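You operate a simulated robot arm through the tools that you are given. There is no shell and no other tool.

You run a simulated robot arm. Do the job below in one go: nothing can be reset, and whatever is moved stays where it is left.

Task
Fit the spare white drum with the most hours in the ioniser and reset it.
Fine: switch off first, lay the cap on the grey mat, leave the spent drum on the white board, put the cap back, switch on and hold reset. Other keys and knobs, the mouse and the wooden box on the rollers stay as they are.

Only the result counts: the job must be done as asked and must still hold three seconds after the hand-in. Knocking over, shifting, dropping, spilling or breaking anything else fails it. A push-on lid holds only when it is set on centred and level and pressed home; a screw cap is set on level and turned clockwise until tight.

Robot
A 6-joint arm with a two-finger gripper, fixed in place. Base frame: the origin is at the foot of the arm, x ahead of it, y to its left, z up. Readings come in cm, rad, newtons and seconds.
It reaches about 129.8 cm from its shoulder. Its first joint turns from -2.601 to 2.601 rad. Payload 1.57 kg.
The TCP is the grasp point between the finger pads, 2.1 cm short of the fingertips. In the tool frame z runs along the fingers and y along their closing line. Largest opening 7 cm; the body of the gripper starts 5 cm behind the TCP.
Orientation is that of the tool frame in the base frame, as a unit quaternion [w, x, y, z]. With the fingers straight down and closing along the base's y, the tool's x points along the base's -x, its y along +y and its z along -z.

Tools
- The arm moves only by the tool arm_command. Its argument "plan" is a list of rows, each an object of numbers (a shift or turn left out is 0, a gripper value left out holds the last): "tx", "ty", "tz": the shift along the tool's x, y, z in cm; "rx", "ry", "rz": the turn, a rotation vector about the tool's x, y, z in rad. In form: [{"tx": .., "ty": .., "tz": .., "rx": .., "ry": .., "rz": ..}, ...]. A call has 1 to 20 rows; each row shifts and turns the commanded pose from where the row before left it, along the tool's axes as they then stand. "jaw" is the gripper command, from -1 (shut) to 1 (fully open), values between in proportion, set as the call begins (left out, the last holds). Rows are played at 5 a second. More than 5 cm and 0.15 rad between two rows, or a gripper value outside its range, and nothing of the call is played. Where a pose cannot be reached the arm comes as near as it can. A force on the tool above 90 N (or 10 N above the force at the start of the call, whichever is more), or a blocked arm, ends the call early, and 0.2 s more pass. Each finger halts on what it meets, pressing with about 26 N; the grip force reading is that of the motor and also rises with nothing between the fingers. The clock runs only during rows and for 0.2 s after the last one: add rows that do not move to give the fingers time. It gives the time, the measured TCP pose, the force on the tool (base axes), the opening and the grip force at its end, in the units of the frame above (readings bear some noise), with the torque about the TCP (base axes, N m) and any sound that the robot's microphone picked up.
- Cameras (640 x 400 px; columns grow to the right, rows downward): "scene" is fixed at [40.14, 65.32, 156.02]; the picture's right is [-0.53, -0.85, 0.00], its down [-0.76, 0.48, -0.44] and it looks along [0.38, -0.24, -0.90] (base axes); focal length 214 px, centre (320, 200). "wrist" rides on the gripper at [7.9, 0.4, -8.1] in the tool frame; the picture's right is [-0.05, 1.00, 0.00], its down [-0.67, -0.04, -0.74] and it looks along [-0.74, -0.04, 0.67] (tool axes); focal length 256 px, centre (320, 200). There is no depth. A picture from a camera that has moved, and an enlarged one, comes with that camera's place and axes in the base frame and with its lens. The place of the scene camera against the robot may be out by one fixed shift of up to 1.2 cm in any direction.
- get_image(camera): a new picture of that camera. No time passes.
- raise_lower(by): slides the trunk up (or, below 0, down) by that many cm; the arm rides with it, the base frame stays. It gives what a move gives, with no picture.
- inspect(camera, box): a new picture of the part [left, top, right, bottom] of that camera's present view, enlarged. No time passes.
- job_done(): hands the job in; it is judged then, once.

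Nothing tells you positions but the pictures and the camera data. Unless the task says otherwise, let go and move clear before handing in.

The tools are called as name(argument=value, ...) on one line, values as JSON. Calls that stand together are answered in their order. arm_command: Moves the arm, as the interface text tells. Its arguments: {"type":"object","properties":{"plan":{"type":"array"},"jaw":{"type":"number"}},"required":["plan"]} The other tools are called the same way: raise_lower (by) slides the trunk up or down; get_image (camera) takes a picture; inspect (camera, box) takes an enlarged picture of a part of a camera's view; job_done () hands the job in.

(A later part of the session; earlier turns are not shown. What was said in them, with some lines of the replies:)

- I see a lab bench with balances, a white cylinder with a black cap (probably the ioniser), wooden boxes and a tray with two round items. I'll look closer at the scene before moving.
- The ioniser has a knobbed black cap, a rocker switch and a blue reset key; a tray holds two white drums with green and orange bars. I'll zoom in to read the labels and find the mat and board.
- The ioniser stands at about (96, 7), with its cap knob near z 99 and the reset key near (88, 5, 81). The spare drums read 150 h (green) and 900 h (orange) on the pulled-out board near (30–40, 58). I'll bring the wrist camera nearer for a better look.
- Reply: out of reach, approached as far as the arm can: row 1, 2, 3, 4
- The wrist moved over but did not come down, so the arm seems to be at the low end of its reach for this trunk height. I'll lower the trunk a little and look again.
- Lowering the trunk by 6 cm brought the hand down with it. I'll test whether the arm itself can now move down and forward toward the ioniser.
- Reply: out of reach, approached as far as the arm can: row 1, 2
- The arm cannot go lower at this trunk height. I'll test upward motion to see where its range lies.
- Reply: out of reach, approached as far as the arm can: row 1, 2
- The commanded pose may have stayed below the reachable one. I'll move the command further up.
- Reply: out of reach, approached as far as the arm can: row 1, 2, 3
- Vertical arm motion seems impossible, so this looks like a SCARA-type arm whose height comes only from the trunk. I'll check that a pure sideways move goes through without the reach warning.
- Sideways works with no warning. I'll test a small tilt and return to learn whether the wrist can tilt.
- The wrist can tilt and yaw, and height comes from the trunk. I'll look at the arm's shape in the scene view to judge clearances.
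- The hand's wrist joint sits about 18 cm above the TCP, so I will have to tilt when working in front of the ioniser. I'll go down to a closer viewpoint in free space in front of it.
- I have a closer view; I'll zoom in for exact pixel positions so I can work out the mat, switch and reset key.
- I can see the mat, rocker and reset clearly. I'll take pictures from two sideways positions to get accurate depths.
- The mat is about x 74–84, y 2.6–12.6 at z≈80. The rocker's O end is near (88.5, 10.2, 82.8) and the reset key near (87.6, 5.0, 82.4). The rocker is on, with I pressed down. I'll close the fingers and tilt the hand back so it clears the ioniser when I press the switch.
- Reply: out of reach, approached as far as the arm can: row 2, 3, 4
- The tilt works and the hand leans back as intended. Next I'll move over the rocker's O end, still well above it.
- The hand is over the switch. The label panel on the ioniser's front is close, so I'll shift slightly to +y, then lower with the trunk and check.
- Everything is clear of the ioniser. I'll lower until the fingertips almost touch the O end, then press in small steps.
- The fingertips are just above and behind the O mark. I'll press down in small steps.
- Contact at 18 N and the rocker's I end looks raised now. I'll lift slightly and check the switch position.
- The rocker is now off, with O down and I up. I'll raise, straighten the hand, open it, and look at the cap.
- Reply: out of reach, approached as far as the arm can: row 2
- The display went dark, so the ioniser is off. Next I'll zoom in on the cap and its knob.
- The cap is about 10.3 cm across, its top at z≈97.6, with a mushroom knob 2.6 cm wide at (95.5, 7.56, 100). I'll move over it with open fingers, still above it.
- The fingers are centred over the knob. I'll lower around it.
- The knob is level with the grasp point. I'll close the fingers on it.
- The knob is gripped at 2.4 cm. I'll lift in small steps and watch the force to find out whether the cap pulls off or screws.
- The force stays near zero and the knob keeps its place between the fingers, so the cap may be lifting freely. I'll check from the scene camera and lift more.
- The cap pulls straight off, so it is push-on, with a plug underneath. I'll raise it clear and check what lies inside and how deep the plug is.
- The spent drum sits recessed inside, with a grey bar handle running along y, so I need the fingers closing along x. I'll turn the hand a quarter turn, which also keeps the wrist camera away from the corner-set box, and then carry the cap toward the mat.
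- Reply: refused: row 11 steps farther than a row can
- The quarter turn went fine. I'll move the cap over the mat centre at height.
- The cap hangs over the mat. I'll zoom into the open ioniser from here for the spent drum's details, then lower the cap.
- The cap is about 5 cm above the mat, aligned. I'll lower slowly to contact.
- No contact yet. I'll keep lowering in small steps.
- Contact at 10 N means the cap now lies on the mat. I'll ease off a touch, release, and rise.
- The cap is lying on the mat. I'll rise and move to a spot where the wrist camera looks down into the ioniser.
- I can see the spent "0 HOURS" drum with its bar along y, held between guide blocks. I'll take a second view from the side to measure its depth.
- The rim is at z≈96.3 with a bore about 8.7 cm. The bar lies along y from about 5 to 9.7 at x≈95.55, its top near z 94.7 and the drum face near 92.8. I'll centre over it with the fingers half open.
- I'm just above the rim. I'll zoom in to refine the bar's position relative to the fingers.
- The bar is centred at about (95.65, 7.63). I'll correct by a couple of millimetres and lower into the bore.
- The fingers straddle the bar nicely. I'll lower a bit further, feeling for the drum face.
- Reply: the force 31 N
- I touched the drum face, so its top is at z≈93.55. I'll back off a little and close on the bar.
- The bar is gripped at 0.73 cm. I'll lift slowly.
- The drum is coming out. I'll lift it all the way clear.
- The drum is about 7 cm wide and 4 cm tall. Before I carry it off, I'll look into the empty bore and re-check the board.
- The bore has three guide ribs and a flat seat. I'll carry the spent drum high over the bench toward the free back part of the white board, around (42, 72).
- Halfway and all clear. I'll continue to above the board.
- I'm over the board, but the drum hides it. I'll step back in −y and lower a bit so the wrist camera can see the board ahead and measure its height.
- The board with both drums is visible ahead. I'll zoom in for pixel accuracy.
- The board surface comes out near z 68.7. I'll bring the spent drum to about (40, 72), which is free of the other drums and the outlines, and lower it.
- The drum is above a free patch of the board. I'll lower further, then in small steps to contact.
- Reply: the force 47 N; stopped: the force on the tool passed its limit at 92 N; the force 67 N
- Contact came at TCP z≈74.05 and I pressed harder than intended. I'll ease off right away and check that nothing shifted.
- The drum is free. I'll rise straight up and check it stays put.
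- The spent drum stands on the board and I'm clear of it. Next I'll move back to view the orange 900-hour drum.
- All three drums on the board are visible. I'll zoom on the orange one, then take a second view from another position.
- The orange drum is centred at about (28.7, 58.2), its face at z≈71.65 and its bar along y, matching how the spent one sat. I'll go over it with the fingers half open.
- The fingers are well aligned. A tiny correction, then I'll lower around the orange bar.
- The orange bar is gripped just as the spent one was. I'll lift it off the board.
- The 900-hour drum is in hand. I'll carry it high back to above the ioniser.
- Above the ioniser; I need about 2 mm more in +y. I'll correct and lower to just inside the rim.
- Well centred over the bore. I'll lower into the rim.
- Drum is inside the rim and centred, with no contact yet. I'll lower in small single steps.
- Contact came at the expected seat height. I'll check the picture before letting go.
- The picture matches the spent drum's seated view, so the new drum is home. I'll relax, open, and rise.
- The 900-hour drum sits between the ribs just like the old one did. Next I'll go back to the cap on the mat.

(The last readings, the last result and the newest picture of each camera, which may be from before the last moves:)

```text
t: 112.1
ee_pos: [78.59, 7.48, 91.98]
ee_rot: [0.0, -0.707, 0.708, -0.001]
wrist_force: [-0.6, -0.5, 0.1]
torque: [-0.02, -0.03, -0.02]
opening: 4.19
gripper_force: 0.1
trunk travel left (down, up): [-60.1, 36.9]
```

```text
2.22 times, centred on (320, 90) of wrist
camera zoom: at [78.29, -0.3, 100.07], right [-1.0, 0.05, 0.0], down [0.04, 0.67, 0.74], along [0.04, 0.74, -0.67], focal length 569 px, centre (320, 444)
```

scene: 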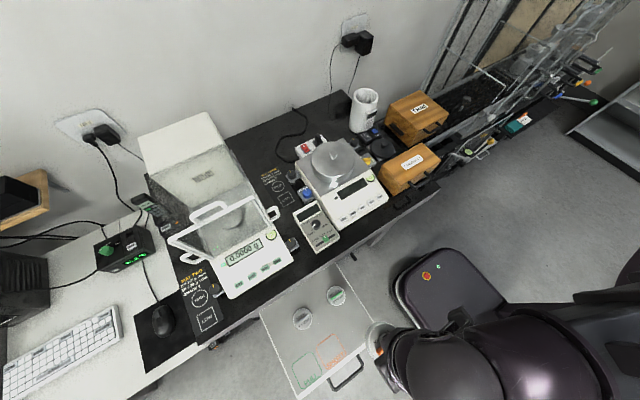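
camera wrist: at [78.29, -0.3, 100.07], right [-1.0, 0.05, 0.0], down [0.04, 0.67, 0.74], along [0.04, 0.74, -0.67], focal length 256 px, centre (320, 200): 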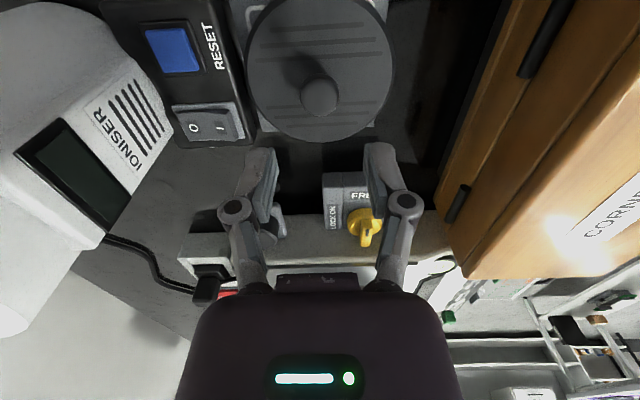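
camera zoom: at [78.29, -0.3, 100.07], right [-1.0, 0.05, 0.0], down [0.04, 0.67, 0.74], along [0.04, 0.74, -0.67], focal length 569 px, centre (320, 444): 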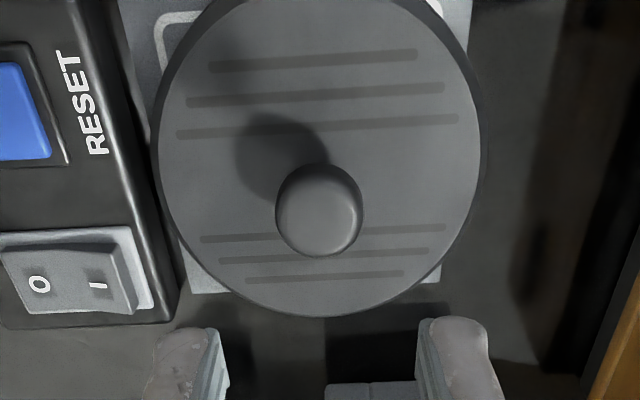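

The cap lies on the mat as I left it. I'll line up exactly as at release and lower to the knob.

arm_command(plan=[{"ty": -0.05, "tx": 0.1}, {}])

raise_lower(by=-7.7)

get_image(camera="wrist")

```text
t: 112.7
ee_pos: [78.79, 7.41, 92.01]
ee_rot: [-0.002, -0.707, 0.707, 0.0]
wrist_force: [0.1, 0.5, -0.4]
torque: [0.0, 0.01, 0.01]
opening: 4.21
gripper_force: 0.0
trunk travel left (down, up): [-60.1, 36.9]
```

```text
t: 113.9
ee_pos: [78.84, 7.51, 84.18]
ee_rot: [-0.001, -0.707, 0.707, 0.0]
wrist_force: [0.2, -0.7, 0.4]
torque: [0.0, -0.01, -0.01]
opening: 4.21
gripper_force: 0.0
trunk travel left (down, up): [-52.4, 44.6]
```

```text
taken
camera wrist: at [78.33, -0.41, 92.37], right [-1.0, 0.05, 0.0], down [0.04, 0.67, 0.74], along [0.04, 0.74, -0.67], focal length 256 px, centre (320, 200)
```

wrist: 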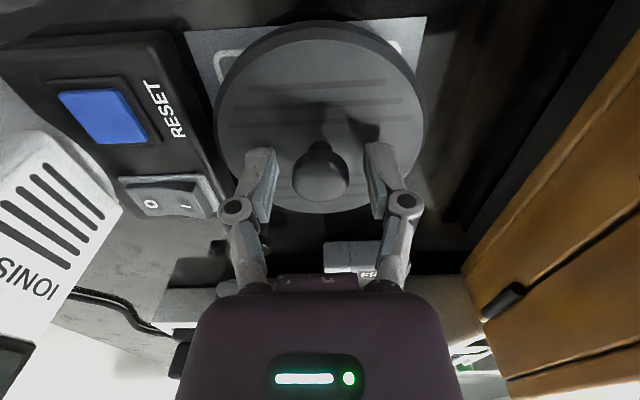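

raise_lower(by=-0.1)

arm_command(plan=[{}, {}, {}, {}, {}], jaw=-1)

raise_lower(by=1.5)

get_image(camera="wrist")

inspect(camera="scene", box=[350, 110, 420, 170])

```text
t: 114.4
ee_pos: [78.72, 7.54, 84.16]
ee_rot: [-0.001, -0.707, 0.707, 0.0]
wrist_force: [0.1, 0.5, 0.0]
torque: [-0.01, 0.01, 0.02]
opening: 4.21
gripper_force: 0.0
trunk travel left (down, up): [-52.3, 44.7]
```

```text
t: 115.6
ee_pos: [78.76, 7.43, 84.25]
ee_rot: [0.001, 0.707, -0.707, 0.001]
wrist_force: [0.5, -0.2, 1.8]
torque: [0.04, -0.02, 0.04]
opening: 2.41
gripper_force: 26.3
trunk travel left (down, up): [-52.3, 44.7]
```

```text
t: 116.2
ee_pos: [78.71, 7.25, 85.68]
ee_rot: [0.001, 0.707, -0.707, 0.0]
wrist_force: [-0.4, -0.9, -0.3]
torque: [0.0, -0.01, -0.03]
opening: 2.38
gripper_force: 26.1
trunk travel left (down, up): [-53.8, 43.2]
```

```text
taken
camera wrist: at [78.34, -0.4, 93.76], right [-1.0, 0.05, 0.0], down [0.04, 0.67, 0.74], along [0.04, 0.74, -0.67], focal length 256 px, centre (320, 200)
```

wrist: 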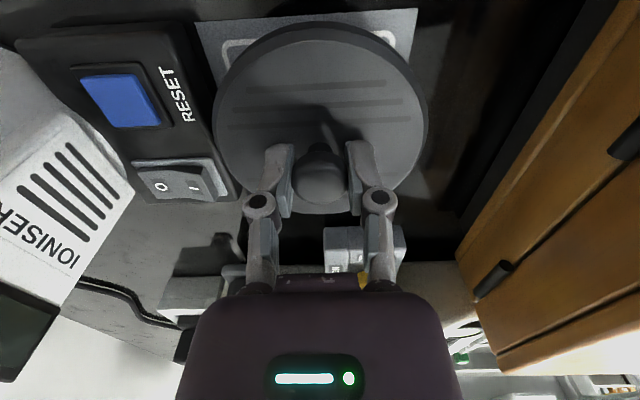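

```text
6.67 times, centred on (385, 140) of scene
camera zoom: at [40.14, 65.32, 156.02], right [-0.53, -0.85, 0.0], down [-0.76, 0.48, -0.44], along [0.38, -0.24, -0.9], focal length 1430 px, centre (-113, 600)
```

zoom: 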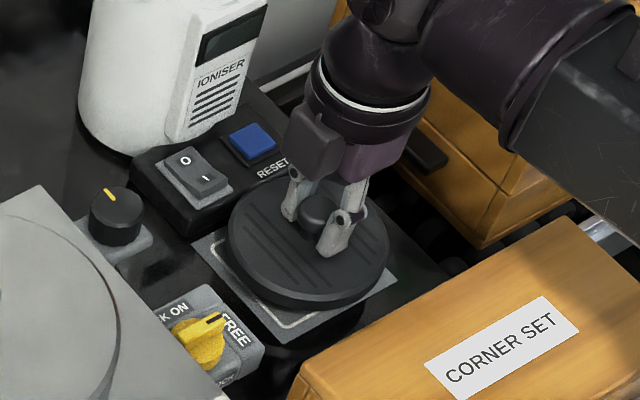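

The cap is in hand. I'll raise it, carry it back above the ioniser, and turn the hand back to its original grip orientation.

raise_lower(by=25)

arm_command(plan=[{"ty": -4.2}, {"ty": -4.2}, {"ty": -4.2}, {"ty": -4.22}, {}, {}])

arm_command(plan=[{"rz": 0.14}, {"rz": 0.14}, {"rz": 0.14}, {"rz": 0.14}, {"rz": 0.14}, {"rz": 0.14}, {"rz": 0.14}, {"rz": 0.14}, {"rz": 0.14}, {"rz": 0.14}, {"rz": 0.1}, {"rz": 0.0708}, {}, {}])

get_image(camera="wrist")

inspect(camera="scene", box=[330, 30, 430, 130])

```text
t: 118.8
ee_pos: [78.7, 7.42, 110.55]
ee_rot: [-0.001, -0.707, 0.707, -0.001]
wrist_force: [-0.1, 1.5, -1.2]
torque: [0.0, 0.01, 0.01]
opening: 2.4
gripper_force: 25.6
trunk travel left (down, up): [-78.8, 18.2]
```

```text
t: 120.2
ee_pos: [95.64, 7.58, 110.66]
ee_rot: [-0.001, -0.707, 0.707, -0.001]
wrist_force: [0.2, 0.5, 0.8]
torque: [0.01, -0.02, 0.01]
opening: 2.39
gripper_force: 25.6
trunk travel left (down, up): [-78.8, 18.2]
```

```text
t: 123.2
ee_pos: [95.64, 7.39, 110.64]
ee_rot: [0.001, 0.001, 1.0, -0.001]
wrist_force: [-0.4, 0.4, -0.2]
torque: [0.0, 0.02, 0.03]
opening: 2.38
gripper_force: 26.2
trunk travel left (down, up): [-78.8, 18.2]
```

```text
taken
camera wrist: at [87.66, 7.94, 118.74], right [0.05, 1.0, 0.0], down [0.67, -0.04, 0.74], along [0.74, -0.04, -0.67], focal length 256 px, centre (320, 200)
```

wrist: 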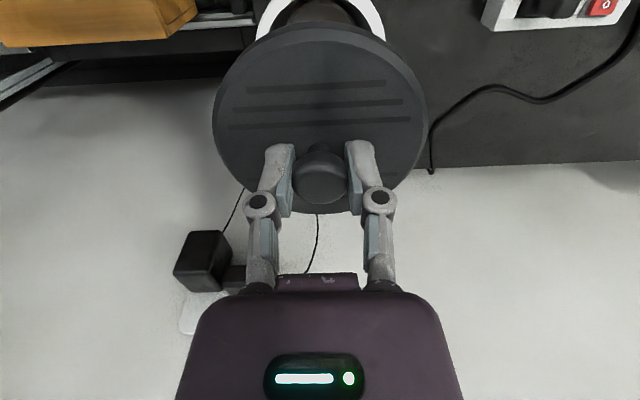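

```text
4.00 times, centred on (380, 80) of scene
camera zoom: at [40.14, 65.32, 156.02], right [-0.53, -0.85, 0.0], down [-0.76, 0.48, -0.44], along [0.38, -0.24, -0.9], focal length 858 px, centre (80, 680)
```

zoom: 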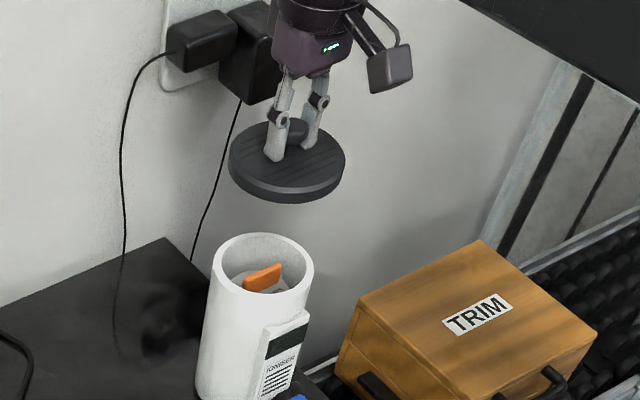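

The cap is above the open ioniser in the original grip. I'll make a half-millimetre correction and lower close to the rim.

arm_command(plan=[{"tx": 0.05, "ty": 0.05}, {}])

raise_lower(by=-9)

get_image(camera="wrist")

inspect(camera="scene", box=[340, 60, 400, 120])

```text
t: 123.8
ee_pos: [95.5, 7.45, 110.68]
ee_rot: [0.0, 0.0, 1.0, -0.001]
wrist_force: [0.3, 0.0, -0.9]
torque: [0.02, -0.01, 0.02]
opening: 2.4
gripper_force: 25.7
trunk travel left (down, up): [-78.8, 18.2]
```

```text
t: 125.0
ee_pos: [95.49, 7.55, 101.67]
ee_rot: [0.0, 0.0, 1.0, -0.001]
wrist_force: [-0.6, -0.4, -0.5]
torque: [0.01, 0.02, -0.01]
opening: 2.41
gripper_force: 25.7
trunk travel left (down, up): [-69.8, 27.2]
```

```text
taken
camera wrist: at [87.6, 8.0, 109.75], right [0.05, 1.0, 0.0], down [0.67, -0.03, 0.74], along [0.74, -0.04, -0.67], focal length 256 px, centre (320, 200)
```

wrist: 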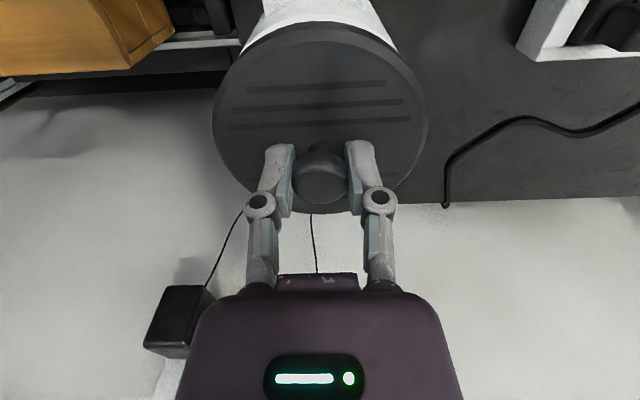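

```text
6.67 times, centred on (370, 90) of scene
camera zoom: at [40.14, 65.32, 156.02], right [-0.53, -0.85, 0.0], down [-0.76, 0.48, -0.44], along [0.38, -0.24, -0.9], focal length 1430 px, centre (-13, 933)
```

zoom: 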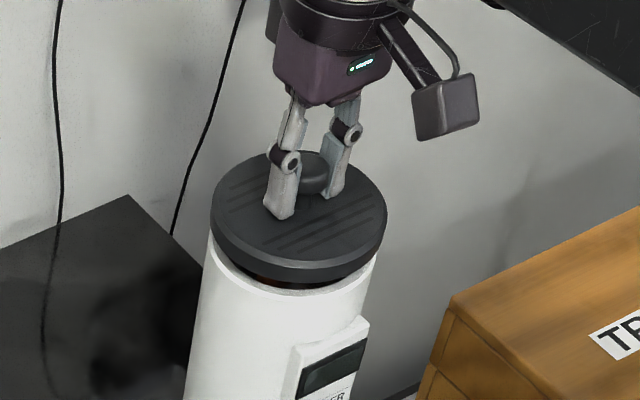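

The cap is centred above the rim with about 1 cm to go. I'll lower stepwise.

raise_lower(by=-0.8)

```text
t: 125.6
ee_pos: [95.45, 7.5, 100.89]
ee_rot: [0.0, 0.001, 1.0, -0.001]
wrist_force: [1.1, 0.4, 0.0]
torque: [0.02, 0.02, -0.02]
opening: 2.38
gripper_force: 25.9
trunk travel left (down, up): [-69.0, 28.0]
```

raise_lower(by=-0.3)

```text
t: 126.1
ee_pos: [95.55, 7.68, 100.56]
ee_rot: [0.0, -0.001, 1.0, -0.001]
wrist_force: [0.0, 0.3, -0.4]
torque: [0.0, -0.01, 0.03]
opening: 2.39
gripper_force: 26.0
trunk travel left (down, up): [-68.7, 28.3]
```

raise_lower(by=-0.2)

```text
t: 126.7
ee_pos: [95.57, 7.51, 100.48]
ee_rot: [0.0, 0.0, 1.0, -0.001]
wrist_force: [2.2, 0.0, 8.8]
torque: [0.04, 0.13, -0.01]
opening: 2.39
gripper_force: 26.1
trunk travel left (down, up): [-68.5, 28.5]
```

Contact with the rim. I'll press it home.

raise_lower(by=-0.25)

get_image(camera="wrist")

inspect(camera="scene", box=[340, 60, 400, 120])

```text
t: 127.2
ee_pos: [95.54, 7.49, 100.21]
ee_rot: [0.001, 0.001, 1.0, -0.001]
wrist_force: [7.2, 0.7, 21.7]
torque: [-0.01, -0.12, 0.02]
opening: 2.39
gripper_force: 26.2
trunk travel left (down, up): [-68.2, 28.8]
```

```text
taken
camera wrist: at [87.51, 8.0, 108.33], right [0.05, 1.0, 0.0], down [0.66, -0.04, 0.75], along [0.75, -0.04, -0.67], focal length 256 px, centre (320, 200)
```

wrist: 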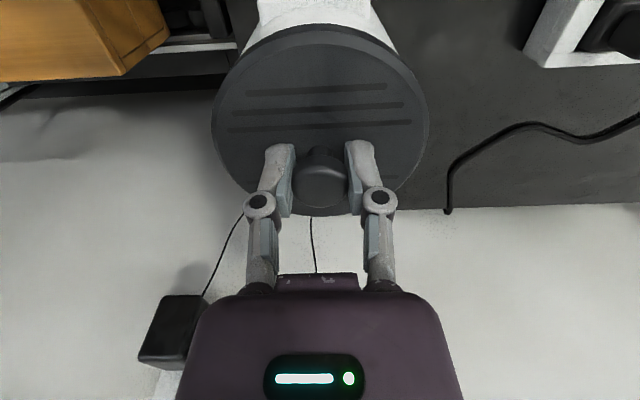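

```text
6.67 times, centred on (370, 90) of scene
camera zoom: at [40.14, 65.32, 156.02], right [-0.53, -0.85, 0.0], down [-0.76, 0.48, -0.44], along [0.38, -0.24, -0.9], focal length 1430 px, centre (-13, 933)
```

zoom: 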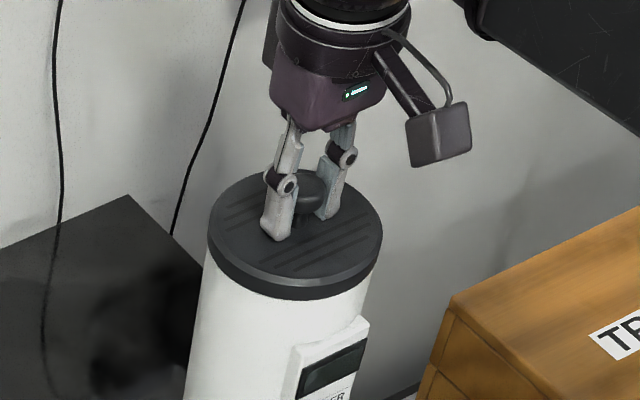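

The cap sits flush on the cylinder. One more small press to be sure, then I'll release.

raise_lower(by=-0.15)

raise_lower(by=0.35)

arm_command(plan=[{}, {}, {}], jaw=0.2)

inspect(camera="wrist", box=[200, 0, 440, 220])

```text
t: 127.7
ee_pos: [95.5, 7.49, 100.21]
ee_rot: [0.002, 0.0, 1.0, 0.0]
wrist_force: [11.9, 1.3, 32.1]
torque: [0.0, -0.17, -0.02]
opening: 2.4
gripper_force: 26.3
trunk travel left (down, up): [-68.1, 28.9]
```

```text
t: 128.2
ee_pos: [95.45, 7.61, 100.26]
ee_rot: [-0.001, 0.0, 1.0, -0.001]
wrist_force: [0.0, -0.4, -0.2]
torque: [-0.04, 0.0, -0.02]
opening: 2.4
gripper_force: 26.3
trunk travel left (down, up): [-68.4, 28.6]
```

```text
t: 129.0
ee_pos: [95.48, 7.49, 100.26]
ee_rot: [0.0, 0.0, 1.0, -0.001]
wrist_force: [0.7, 0.1, -0.6]
torque: [-0.03, 0.0, 0.0]
opening: 4.2
gripper_force: 0.0
trunk travel left (down, up): [-68.4, 28.6]
```

```text
1.82 times, centred on (320, 110) of wrist
camera zoom: at [87.6, 8.0, 108.4], right [0.05, 1.0, 0.0], down [0.67, -0.03, 0.74], along [0.74, -0.04, -0.67], focal length 465 px, centre (320, 364)
```

zoom: 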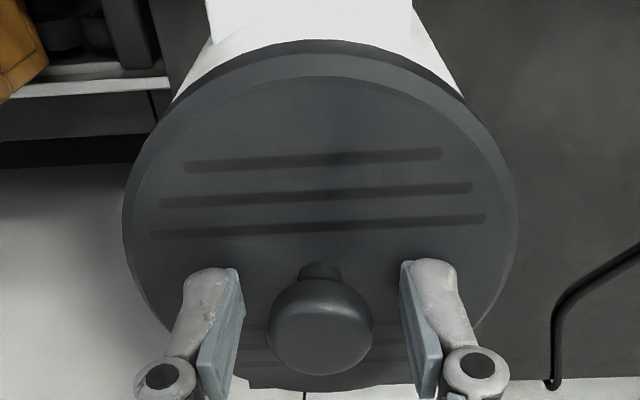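

The cap is on flush and level. Next I'll rise, close and tilt the hand, and go above the rocker's I end.

raise_lower(by=8)

arm_command(plan=[{"tx": 3.07, "ty": 0.92}, {"tx": 3.07, "ty": 0.92}, {"tx": 3.07, "ty": 0.91}, {"ry": -0.1}, {"ry": -0.1}, {"ry": -0.1}, {"ry": -0.1}, {}, {}], jaw=-1)

get_image(camera="wrist")

inspect(camera="scene", box=[330, 60, 450, 170])

```text
t: 130.2
ee_pos: [95.56, 7.45, 108.31]
ee_rot: [0.0, 0.0, 1.0, -0.001]
wrist_force: [-0.1, -0.1, 0.5]
torque: [0.01, -0.02, 0.0]
opening: 4.19
gripper_force: 0.1
trunk travel left (down, up): [-76.4, 20.6]
```

```text
t: 132.2
ee_pos: [86.3, 10.3, 109.74]
ee_rot: [0.198, 0.0, 0.98, -0.001]
wrist_force: [-0.5, -0.8, -0.1]
torque: [-0.01, 0.03, 0.01]
opening: 0.0
gripper_force: 25.7
out of reach, approached as far as the arm can: row 5, 6, 7
trunk travel left (down, up): [-76.4, 20.6]
```

```text
taken
camera wrist: at [75.83, 10.79, 114.14], right [0.05, 1.0, 0.02], down [0.32, -0.03, 0.95], along [0.95, -0.04, -0.32], focal length 256 px, centre (320, 200)
```

wrist: 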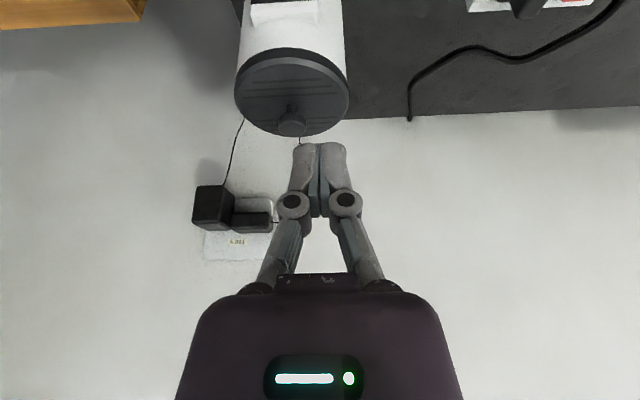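

```text
3.64 times, centred on (390, 115) of scene
camera zoom: at [40.14, 65.32, 156.02], right [-0.53, -0.85, 0.0], down [-0.76, 0.48, -0.44], along [0.38, -0.24, -0.9], focal length 780 px, centre (66, 509)
```

zoom: 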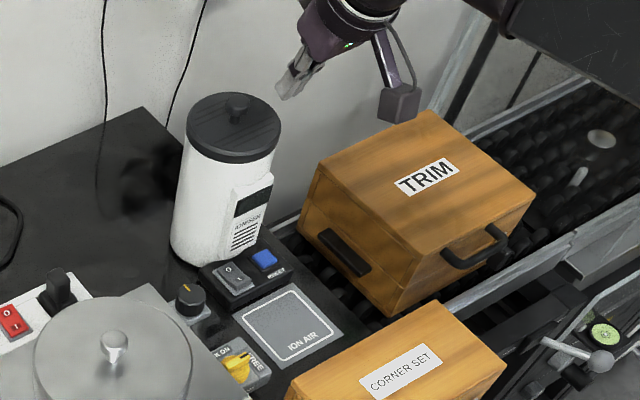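

The cap is on and the hand is tilted. I'll lower toward the I end of the rocker.

raise_lower(by=-19)

get_image(camera="wrist")

inspect(camera="scene", box=[340, 80, 430, 170])

```text
t: 134.3
ee_pos: [86.34, 10.28, 90.73]
ee_rot: [0.198, 0.0, 0.98, -0.001]
wrist_force: [-0.2, 0.4, -0.3]
torque: [-0.02, 0.01, 0.03]
opening: 0.0
gripper_force: 26.1
trunk travel left (down, up): [-57.4, 39.6]
```

```text
taken
camera wrist: at [75.83, 10.79, 95.15], right [0.05, 1.0, 0.02], down [0.32, -0.03, 0.95], along [0.94, -0.04, -0.33], focal length 256 px, centre (320, 200)
```

wrist: 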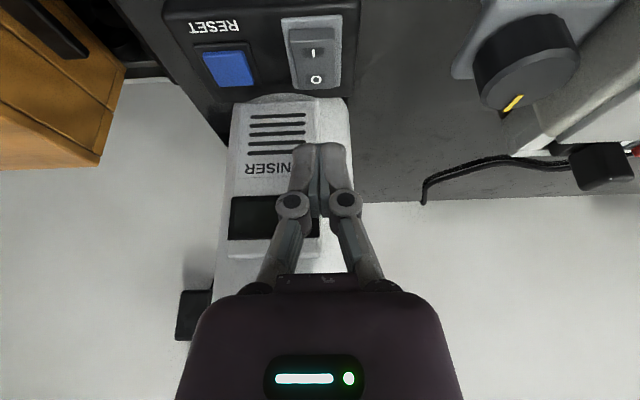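

```text
4.44 times, centred on (385, 125) of scene
camera zoom: at [40.14, 65.32, 156.02], right [-0.53, -0.85, 0.0], down [-0.76, 0.48, -0.44], along [0.38, -0.24, -0.9], focal length 953 px, centre (31, 533)
```

zoom: 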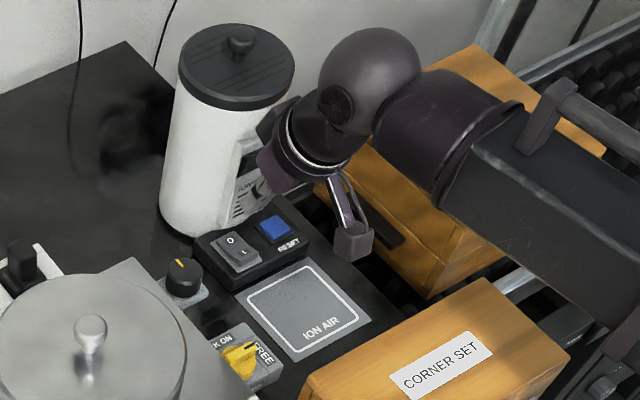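

raise_lower(by=-4.5)

inspect(camera="wrist", box=[200, 20, 400, 180])

```text
t: 135.1
ee_pos: [86.23, 10.39, 86.34]
ee_rot: [0.199, -0.001, 0.98, -0.001]
wrist_force: [-0.8, 0.1, 0.0]
torque: [0.03, 0.01, 0.03]
opening: 0.0
gripper_force: 26.0
trunk travel left (down, up): [-52.9, 44.1]
```

```text
2.50 times, centred on (300, 100) of wrist
camera zoom: at [75.83, 10.78, 90.64], right [0.05, 1.0, 0.02], down [0.32, -0.03, 0.95], along [0.94, -0.04, -0.32], focal length 640 px, centre (370, 450)
```

zoom: 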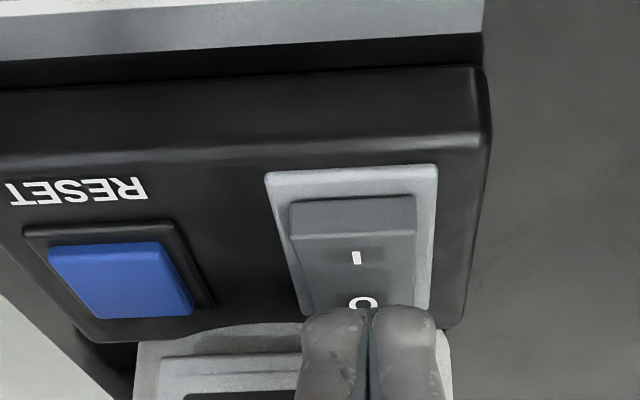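

raise_lower(by=-1)

inspect(camera="wrist", box=[200, 40, 400, 200])

```text
t: 135.7
ee_pos: [86.4, 10.15, 85.25]
ee_rot: [0.198, 0.0, 0.98, -0.001]
wrist_force: [-0.8, 0.8, -0.2]
torque: [0.02, -0.04, -0.03]
opening: 0.0
gripper_force: 28.7
trunk travel left (down, up): [-51.9, 45.1]
```

```text
2.50 times, centred on (300, 120) of wrist
camera zoom: at [75.83, 10.78, 89.64], right [0.05, 1.0, 0.02], down [0.32, -0.03, 0.95], along [0.94, -0.04, -0.33], focal length 640 px, centre (370, 400)
```

zoom: 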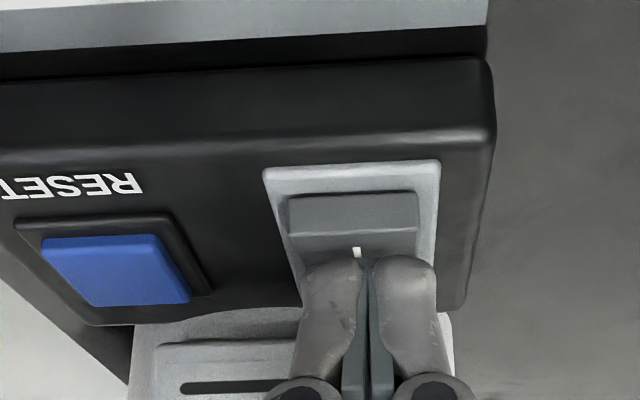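

raise_lower(by=-0.3)

```text
t: 136.2
ee_pos: [86.35, 10.4, 85.03]
ee_rot: [0.198, 0.001, 0.98, -0.001]
wrist_force: [-1.2, -0.3, 0.3]
torque: [-0.03, -0.03, 0.01]
opening: 0.0
gripper_force: 28.7
trunk travel left (down, up): [-51.6, 45.4]
```

raise_lower(by=-0.3)

```text
t: 136.8
ee_pos: [86.27, 10.32, 84.87]
ee_rot: [0.201, 0.0, 0.98, -0.001]
wrist_force: [8.4, 1.0, 30.8]
torque: [0.01, -0.2, 0.0]
opening: 0.62
gripper_force: 28.6
trunk travel left (down, up): [-51.3, 45.7]
```

Contact with 31 N. I'll lift and check the rocker.

raise_lower(by=2.5)

inspect(camera="wrist", box=[180, 0, 400, 180])

inspect(camera="scene", box=[350, 90, 410, 150])

```text
t: 137.5
ee_pos: [86.4, 10.26, 87.15]
ee_rot: [0.198, 0.0, 0.98, -0.001]
wrist_force: [0.0, 0.2, 0.0]
torque: [0.01, 0.03, 0.0]
opening: 0.02
gripper_force: 28.8
trunk travel left (down, up): [-53.8, 43.2]
```

```text
2.22 times, centred on (290, 90) of wrist
camera zoom: at [75.81, 10.79, 91.54], right [0.05, 1.0, 0.02], down [0.32, -0.03, 0.95], along [0.94, -0.04, -0.33], focal length 569 px, centre (387, 444)
```

zoom: 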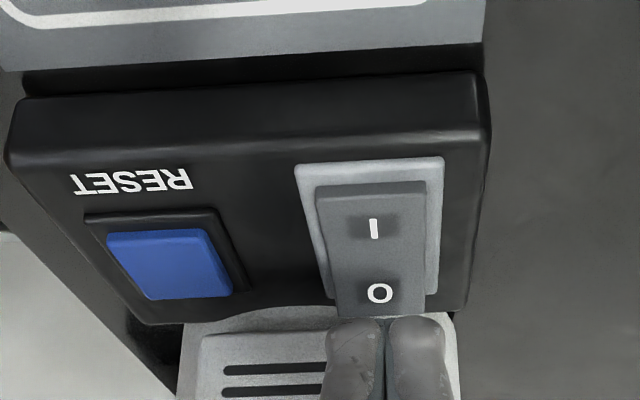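

```text
6.67 times, centred on (380, 120) of scene
camera zoom: at [40.14, 65.32, 156.02], right [-0.53, -0.85, 0.0], down [-0.76, 0.48, -0.44], along [0.38, -0.24, -0.9], focal length 1430 px, centre (-80, 733)
```

zoom: 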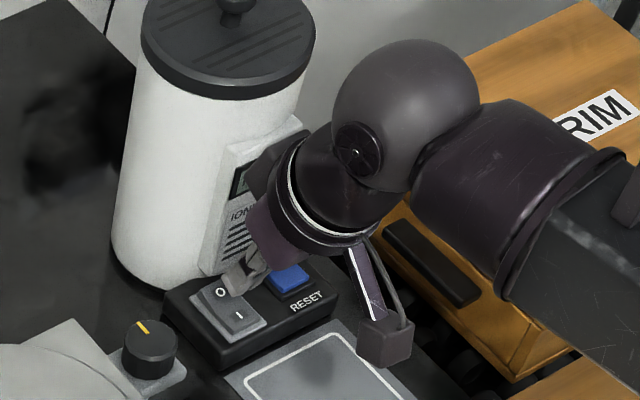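

The rocker is back to I. I'll rise a little to see whether the display is lit and what it says.

raise_lower(by=5)

arm_command(plan=[{"ty": -2.6}, {"ty": -2.6}, {}])

get_image(camera="wrist")

```text
t: 138.4
ee_pos: [86.41, 10.36, 92.03]
ee_rot: [0.199, 0.001, 0.98, 0.0]
wrist_force: [-0.5, 0.2, 0.1]
torque: [0.0, -0.03, -0.01]
opening: 0.0
gripper_force: 28.8
trunk travel left (down, up): [-58.8, 38.2]
```

```text
t: 139.2
ee_pos: [86.32, 5.06, 92.16]
ee_rot: [0.198, -0.001, 0.98, -0.001]
wrist_force: [0.3, 0.1, 0.0]
torque: [-0.02, -0.01, 0.01]
opening: 0.01
gripper_force: 29.0
trunk travel left (down, up): [-58.8, 38.2]
```

```text
taken
camera wrist: at [75.85, 5.63, 96.54], right [0.05, 1.0, 0.02], down [0.32, -0.03, 0.95], along [0.94, -0.04, -0.33], focal length 256 px, centre (320, 200)
```

wrist: 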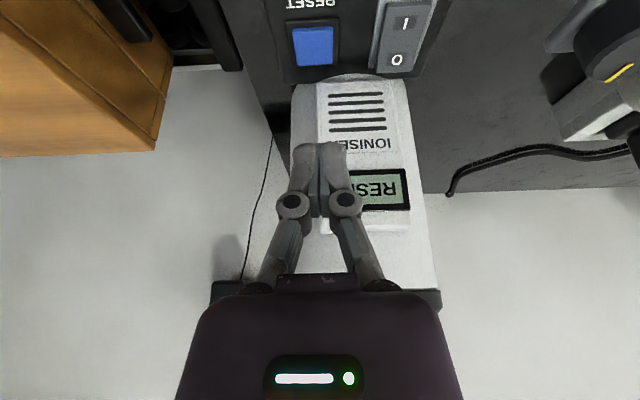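

The display is lit and reads "RES…". I'll line up over the blue key at about (87.5, 5.0).

arm_command(plan=[{"tx": -0.7, "tz": 0.29, "ty": -0.08}, {}])

raise_lower(by=-6)

get_image(camera="wrist")

inspect(camera="wrist", box=[220, 40, 420, 200])

```text
t: 139.8
ee_pos: [87.14, 5.03, 92.14]
ee_rot: [0.198, 0.0, 0.98, -0.001]
wrist_force: [0.1, 1.4, -0.6]
torque: [0.01, 0.03, -0.01]
opening: 0.0
gripper_force: 28.4
trunk travel left (down, up): [-58.8, 38.2]
```

```text
t: 140.8
ee_pos: [87.09, 5.03, 86.14]
ee_rot: [0.199, 0.0, 0.98, -0.001]
wrist_force: [1.1, -0.5, 1.5]
torque: [-0.01, 0.0, -0.02]
opening: 0.0
gripper_force: 28.2
trunk travel left (down, up): [-52.8, 44.2]
```

```text
taken
camera wrist: at [76.62, 5.56, 90.54], right [0.05, 1.0, 0.02], down [0.32, -0.03, 0.95], along [0.94, -0.04, -0.32], focal length 256 px, centre (320, 200)
```

wrist: 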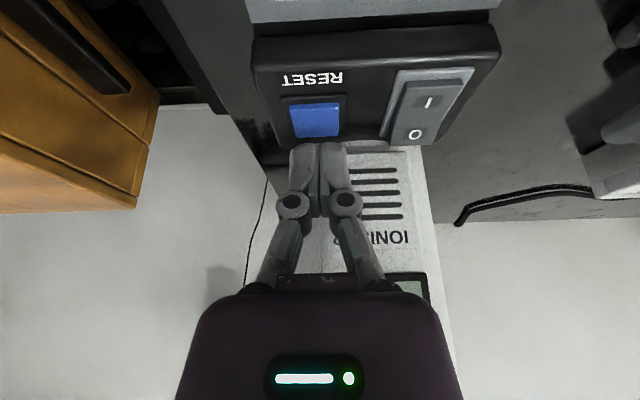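

```text
2.50 times, centred on (320, 120) of wrist
camera zoom: at [76.62, 5.56, 90.54], right [0.05, 1.0, 0.02], down [0.32, -0.03, 0.95], along [0.94, -0.04, -0.32], focal length 640 px, centre (320, 400)
```

zoom: 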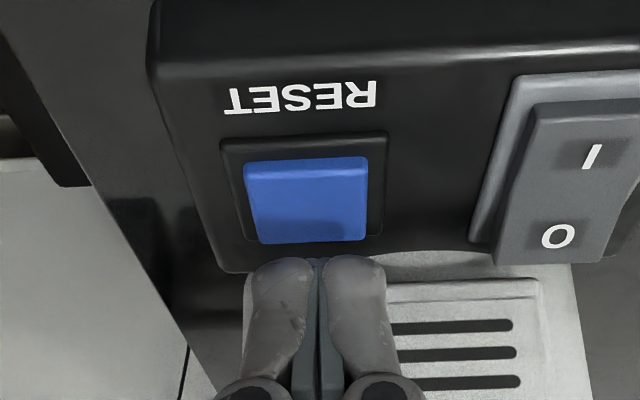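

Aligned with the key. I'll lower to touch it.

raise_lower(by=-1.3)

```text
t: 141.4
ee_pos: [87.11, 5.1, 84.91]
ee_rot: [0.199, 0.0, 0.98, -0.002]
wrist_force: [-0.5, -0.3, 0.5]
torque: [0.01, 0.03, 0.06]
opening: 0.03
gripper_force: 28.9
trunk travel left (down, up): [-51.5, 45.5]
```

raise_lower(by=-0.3)

inspect(camera="wrist", box=[220, 60, 420, 220])

```text
t: 141.9
ee_pos: [87.26, 5.14, 84.53]
ee_rot: [0.198, 0.0, 0.98, -0.001]
wrist_force: [0.9, -0.2, 1.5]
torque: [0.02, -0.04, -0.04]
opening: 0.6
gripper_force: 29.1
trunk travel left (down, up): [-51.2, 45.8]
heard: click
```

```text
2.50 times, centred on (320, 140) of wrist
camera zoom: at [76.62, 5.56, 88.95], right [0.05, 1.0, 0.02], down [0.32, -0.03, 0.95], along [0.94, -0.04, -0.32], focal length 640 px, centre (320, 350)
```

zoom: 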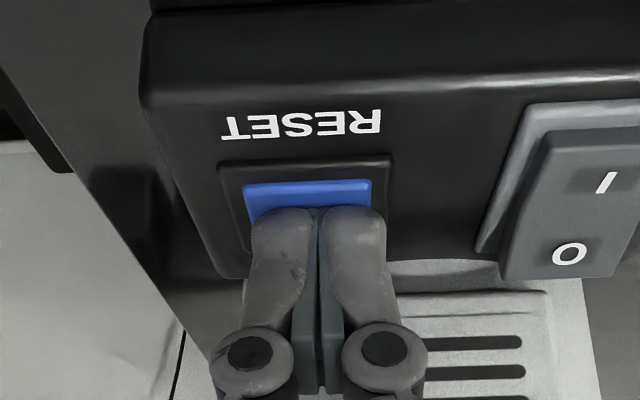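

I heard the key click. I'll press slightly more and hold it.

raise_lower(by=-0.15)

arm_command(plan=[{}, {}, {}, {}, {}, {}, {}, {}, {}, {}, {}, {}, {}, {}, {}, {}, {}, {}])

get_image(camera="wrist")

inspect(camera="scene", box=[345, 80, 405, 140])

```text
t: 142.4
ee_pos: [87.09, 5.05, 84.39]
ee_rot: [0.198, 0.001, 0.98, -0.002]
wrist_force: [1.4, -0.4, 2.4]
torque: [-0.02, 0.0, -0.01]
opening: 0.58
gripper_force: 28.6
trunk travel left (down, up): [-51.1, 45.9]
```

```text
t: 146.2
ee_pos: [87.2, 5.0, 84.44]
ee_rot: [0.199, 0.0, 0.98, -0.001]
wrist_force: [-0.8, 0.2, 2.0]
torque: [-0.02, -0.03, 0.03]
opening: 0.6
gripper_force: 28.5
trunk travel left (down, up): [-51.1, 45.9]
```

```text
taken
camera wrist: at [76.61, 5.56, 88.81], right [0.05, 1.0, 0.02], down [0.32, -0.03, 0.95], along [0.94, -0.04, -0.32], focal length 256 px, centre (320, 200)
```

wrist: 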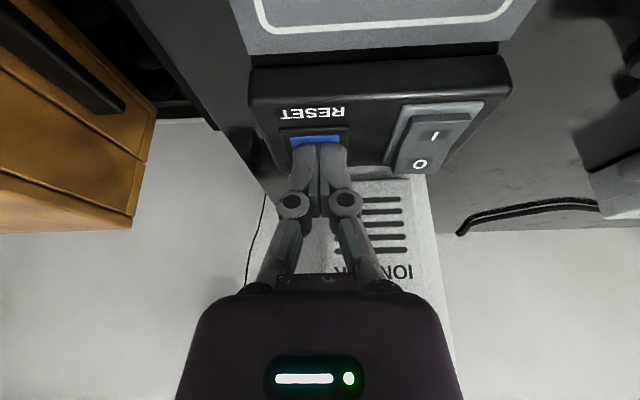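

```text
6.67 times, centred on (375, 110) of scene
camera zoom: at [40.14, 65.32, 156.02], right [-0.53, -0.85, 0.0], down [-0.76, 0.48, -0.44], along [0.38, -0.24, -0.9], focal length 1430 px, centre (-47, 800)
```

zoom: 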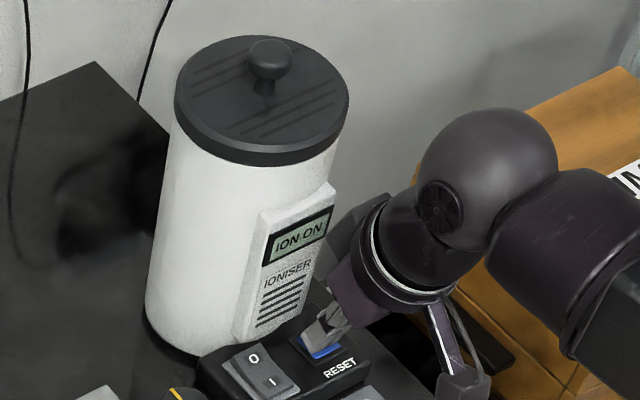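

The display now reads "ION ON", so the reset took. I'll release the key and rise clear.

raise_lower(by=3)

raise_lower(by=22)

inspect(camera="scene", box=[345, 80, 405, 140])

arm_command(plan=[{"tx": 3.5, "tz": -1.4}, {"tx": 3.5, "tz": -1.4}, {"tx": 3.5, "tz": -1.4}, {"ry": 0.1}, {"ry": 0.1}, {"ry": 0.1}, {"ry": 0.1}, {}], jaw=0.5)

get_image(camera="wrist")

get_image(camera="scene")

```text
t: 147.0
ee_pos: [87.09, 5.11, 87.44]
ee_rot: [0.198, 0.0, 0.98, 0.0]
wrist_force: [-0.2, 0.5, 0.5]
torque: [-0.02, 0.01, 0.0]
opening: 0.03
gripper_force: 28.8
trunk travel left (down, up): [-54.1, 42.9]
```

```text
t: 149.3
ee_pos: [87.2, 5.08, 109.41]
ee_rot: [0.199, 0.001, 0.98, -0.001]
wrist_force: [0.7, 0.5, -0.3]
torque: [0.0, 0.02, -0.02]
opening: 0.0
gripper_force: 28.8
trunk travel left (down, up): [-76.1, 20.9]
```

```text
6.67 times, centred on (375, 110) of scene
camera zoom: at [40.14, 65.32, 156.02], right [-0.53, -0.85, 0.0], down [-0.76, 0.48, -0.44], along [0.38, -0.24, -0.9], focal length 1430 px, centre (-47, 800)
```

zoom: 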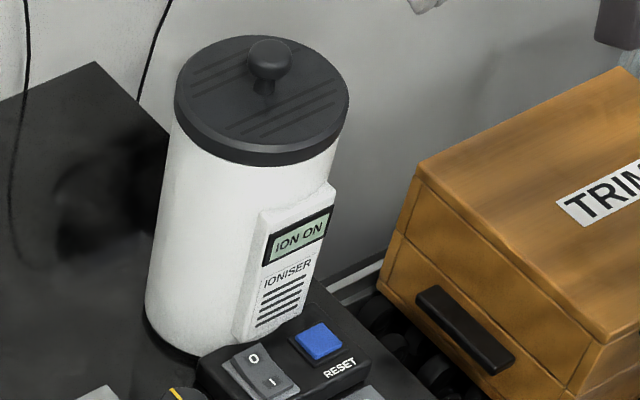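

```text
t: 151.1
ee_pos: [75.75, 5.14, 107.96]
ee_rot: [-0.001, 0.001, 1.0, -0.001]
wrist_force: [0.0, 0.5, -0.2]
torque: [0.01, 0.02, 0.0]
opening: 5.23
gripper_force: 0.0
out of reach, approached as far as the arm can: row 4, 5, 7
trunk travel left (down, up): [-76.1, 20.9]
```

```text
taken
camera wrist: at [67.85, 5.57, 116.07], right [0.05, 1.0, 0.0], down [0.67, -0.03, 0.74], along [0.74, -0.04, -0.67], focal length 256 px, centre (320, 200)
```

wrist: 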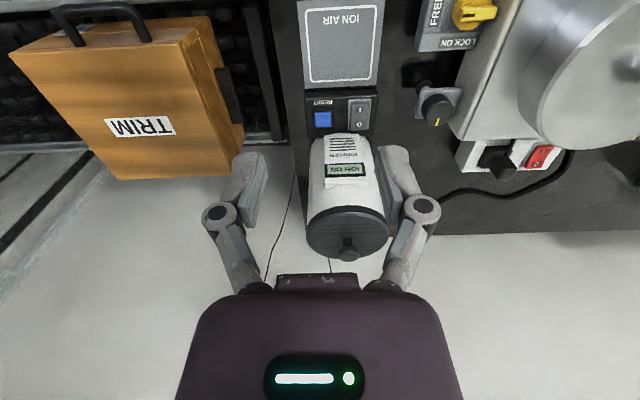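

```text
taken
```

scene: 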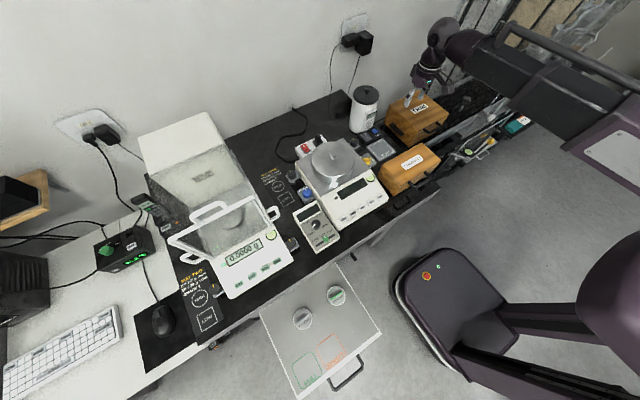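

Display shows ION ON with the hand clear. A final check on the cap seating and the board.

inspect(camera="scene", box=[350, 80, 385, 110])

inspect(camera="scene", box=[250, 260, 400, 400])

inspect(camera="wrist", box=[290, 80, 410, 270])

inspect(camera="scene", box=[320, 70, 460, 220])

```text
13.33 times, centred on (368, 95) of scene
camera zoom: at [40.14, 65.32, 156.02], right [-0.53, -0.85, 0.0], down [-0.76, 0.48, -0.44], along [0.38, -0.24, -0.9], focal length 2860 px, centre (-313, 1600)
```

zoom: 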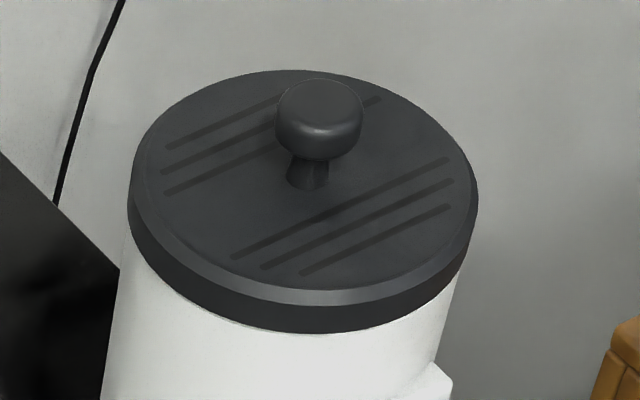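

```text
2.86 times, centred on (325, 330) of scene
camera zoom: at [40.14, 65.32, 156.02], right [-0.53, -0.85, 0.0], down [-0.76, 0.48, -0.44], along [0.38, -0.24, -0.9], focal length 613 px, centre (306, -171)
```

zoom: 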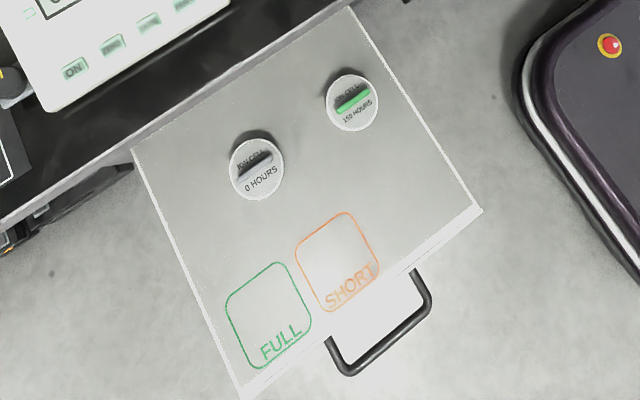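

```text
2.11 times, centred on (350, 175) of wrist
camera zoom: at [67.85, 5.57, 116.07], right [0.05, 1.0, 0.0], down [0.67, -0.03, 0.74], along [0.74, -0.04, -0.67], focal length 539 px, centre (257, 253)
```

zoom: 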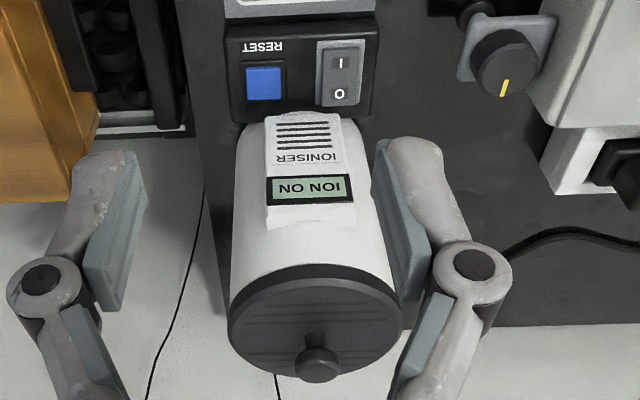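

```text
2.67 times, centred on (390, 145) of scene
camera zoom: at [40.14, 65.32, 156.02], right [-0.53, -0.85, 0.0], down [-0.76, 0.48, -0.44], along [0.38, -0.24, -0.9], focal length 572 px, centre (133, 347)
```

zoom: 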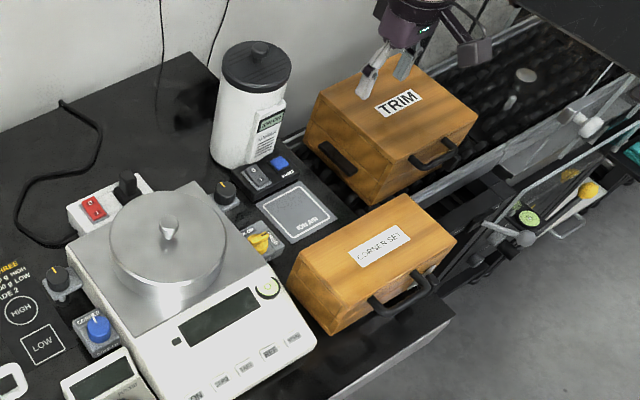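

The cap is level and flush, and the display reads ION ON. The spent "0 HOURS" drum stands on the white board, nothing else has moved, and the hand is empty and clear. I'm handing in.

job_done()

```text
The job is handed in.
```

The 900-hour drum (orange bar) is fitted in the ioniser. The unit is capped, switched on and reset, and its display now reads "ION ON".

- **Power:** I switched the ioniser off before opening it. I switched it back on afterwards and held reset for about four seconds.
- **Cap:** it lay on the grey mat during the swap. It is now pressed back on and looks level and flush.
- **Spent drum:** the "0 HOURS" drum is standing on the white board, beside the 150-hour spare.
- **One slip:** while setting the spent drum down I pressed it onto the board with about 92 N before the arm stopped. I eased off straight away. Neither the drum nor the board looked shifted or damaged in the pictures afterwards.

In the final pictures I saw no change in the other keys and knobs, the mouse or the wooden box on the rollers. The hand is empty and clear of everything.
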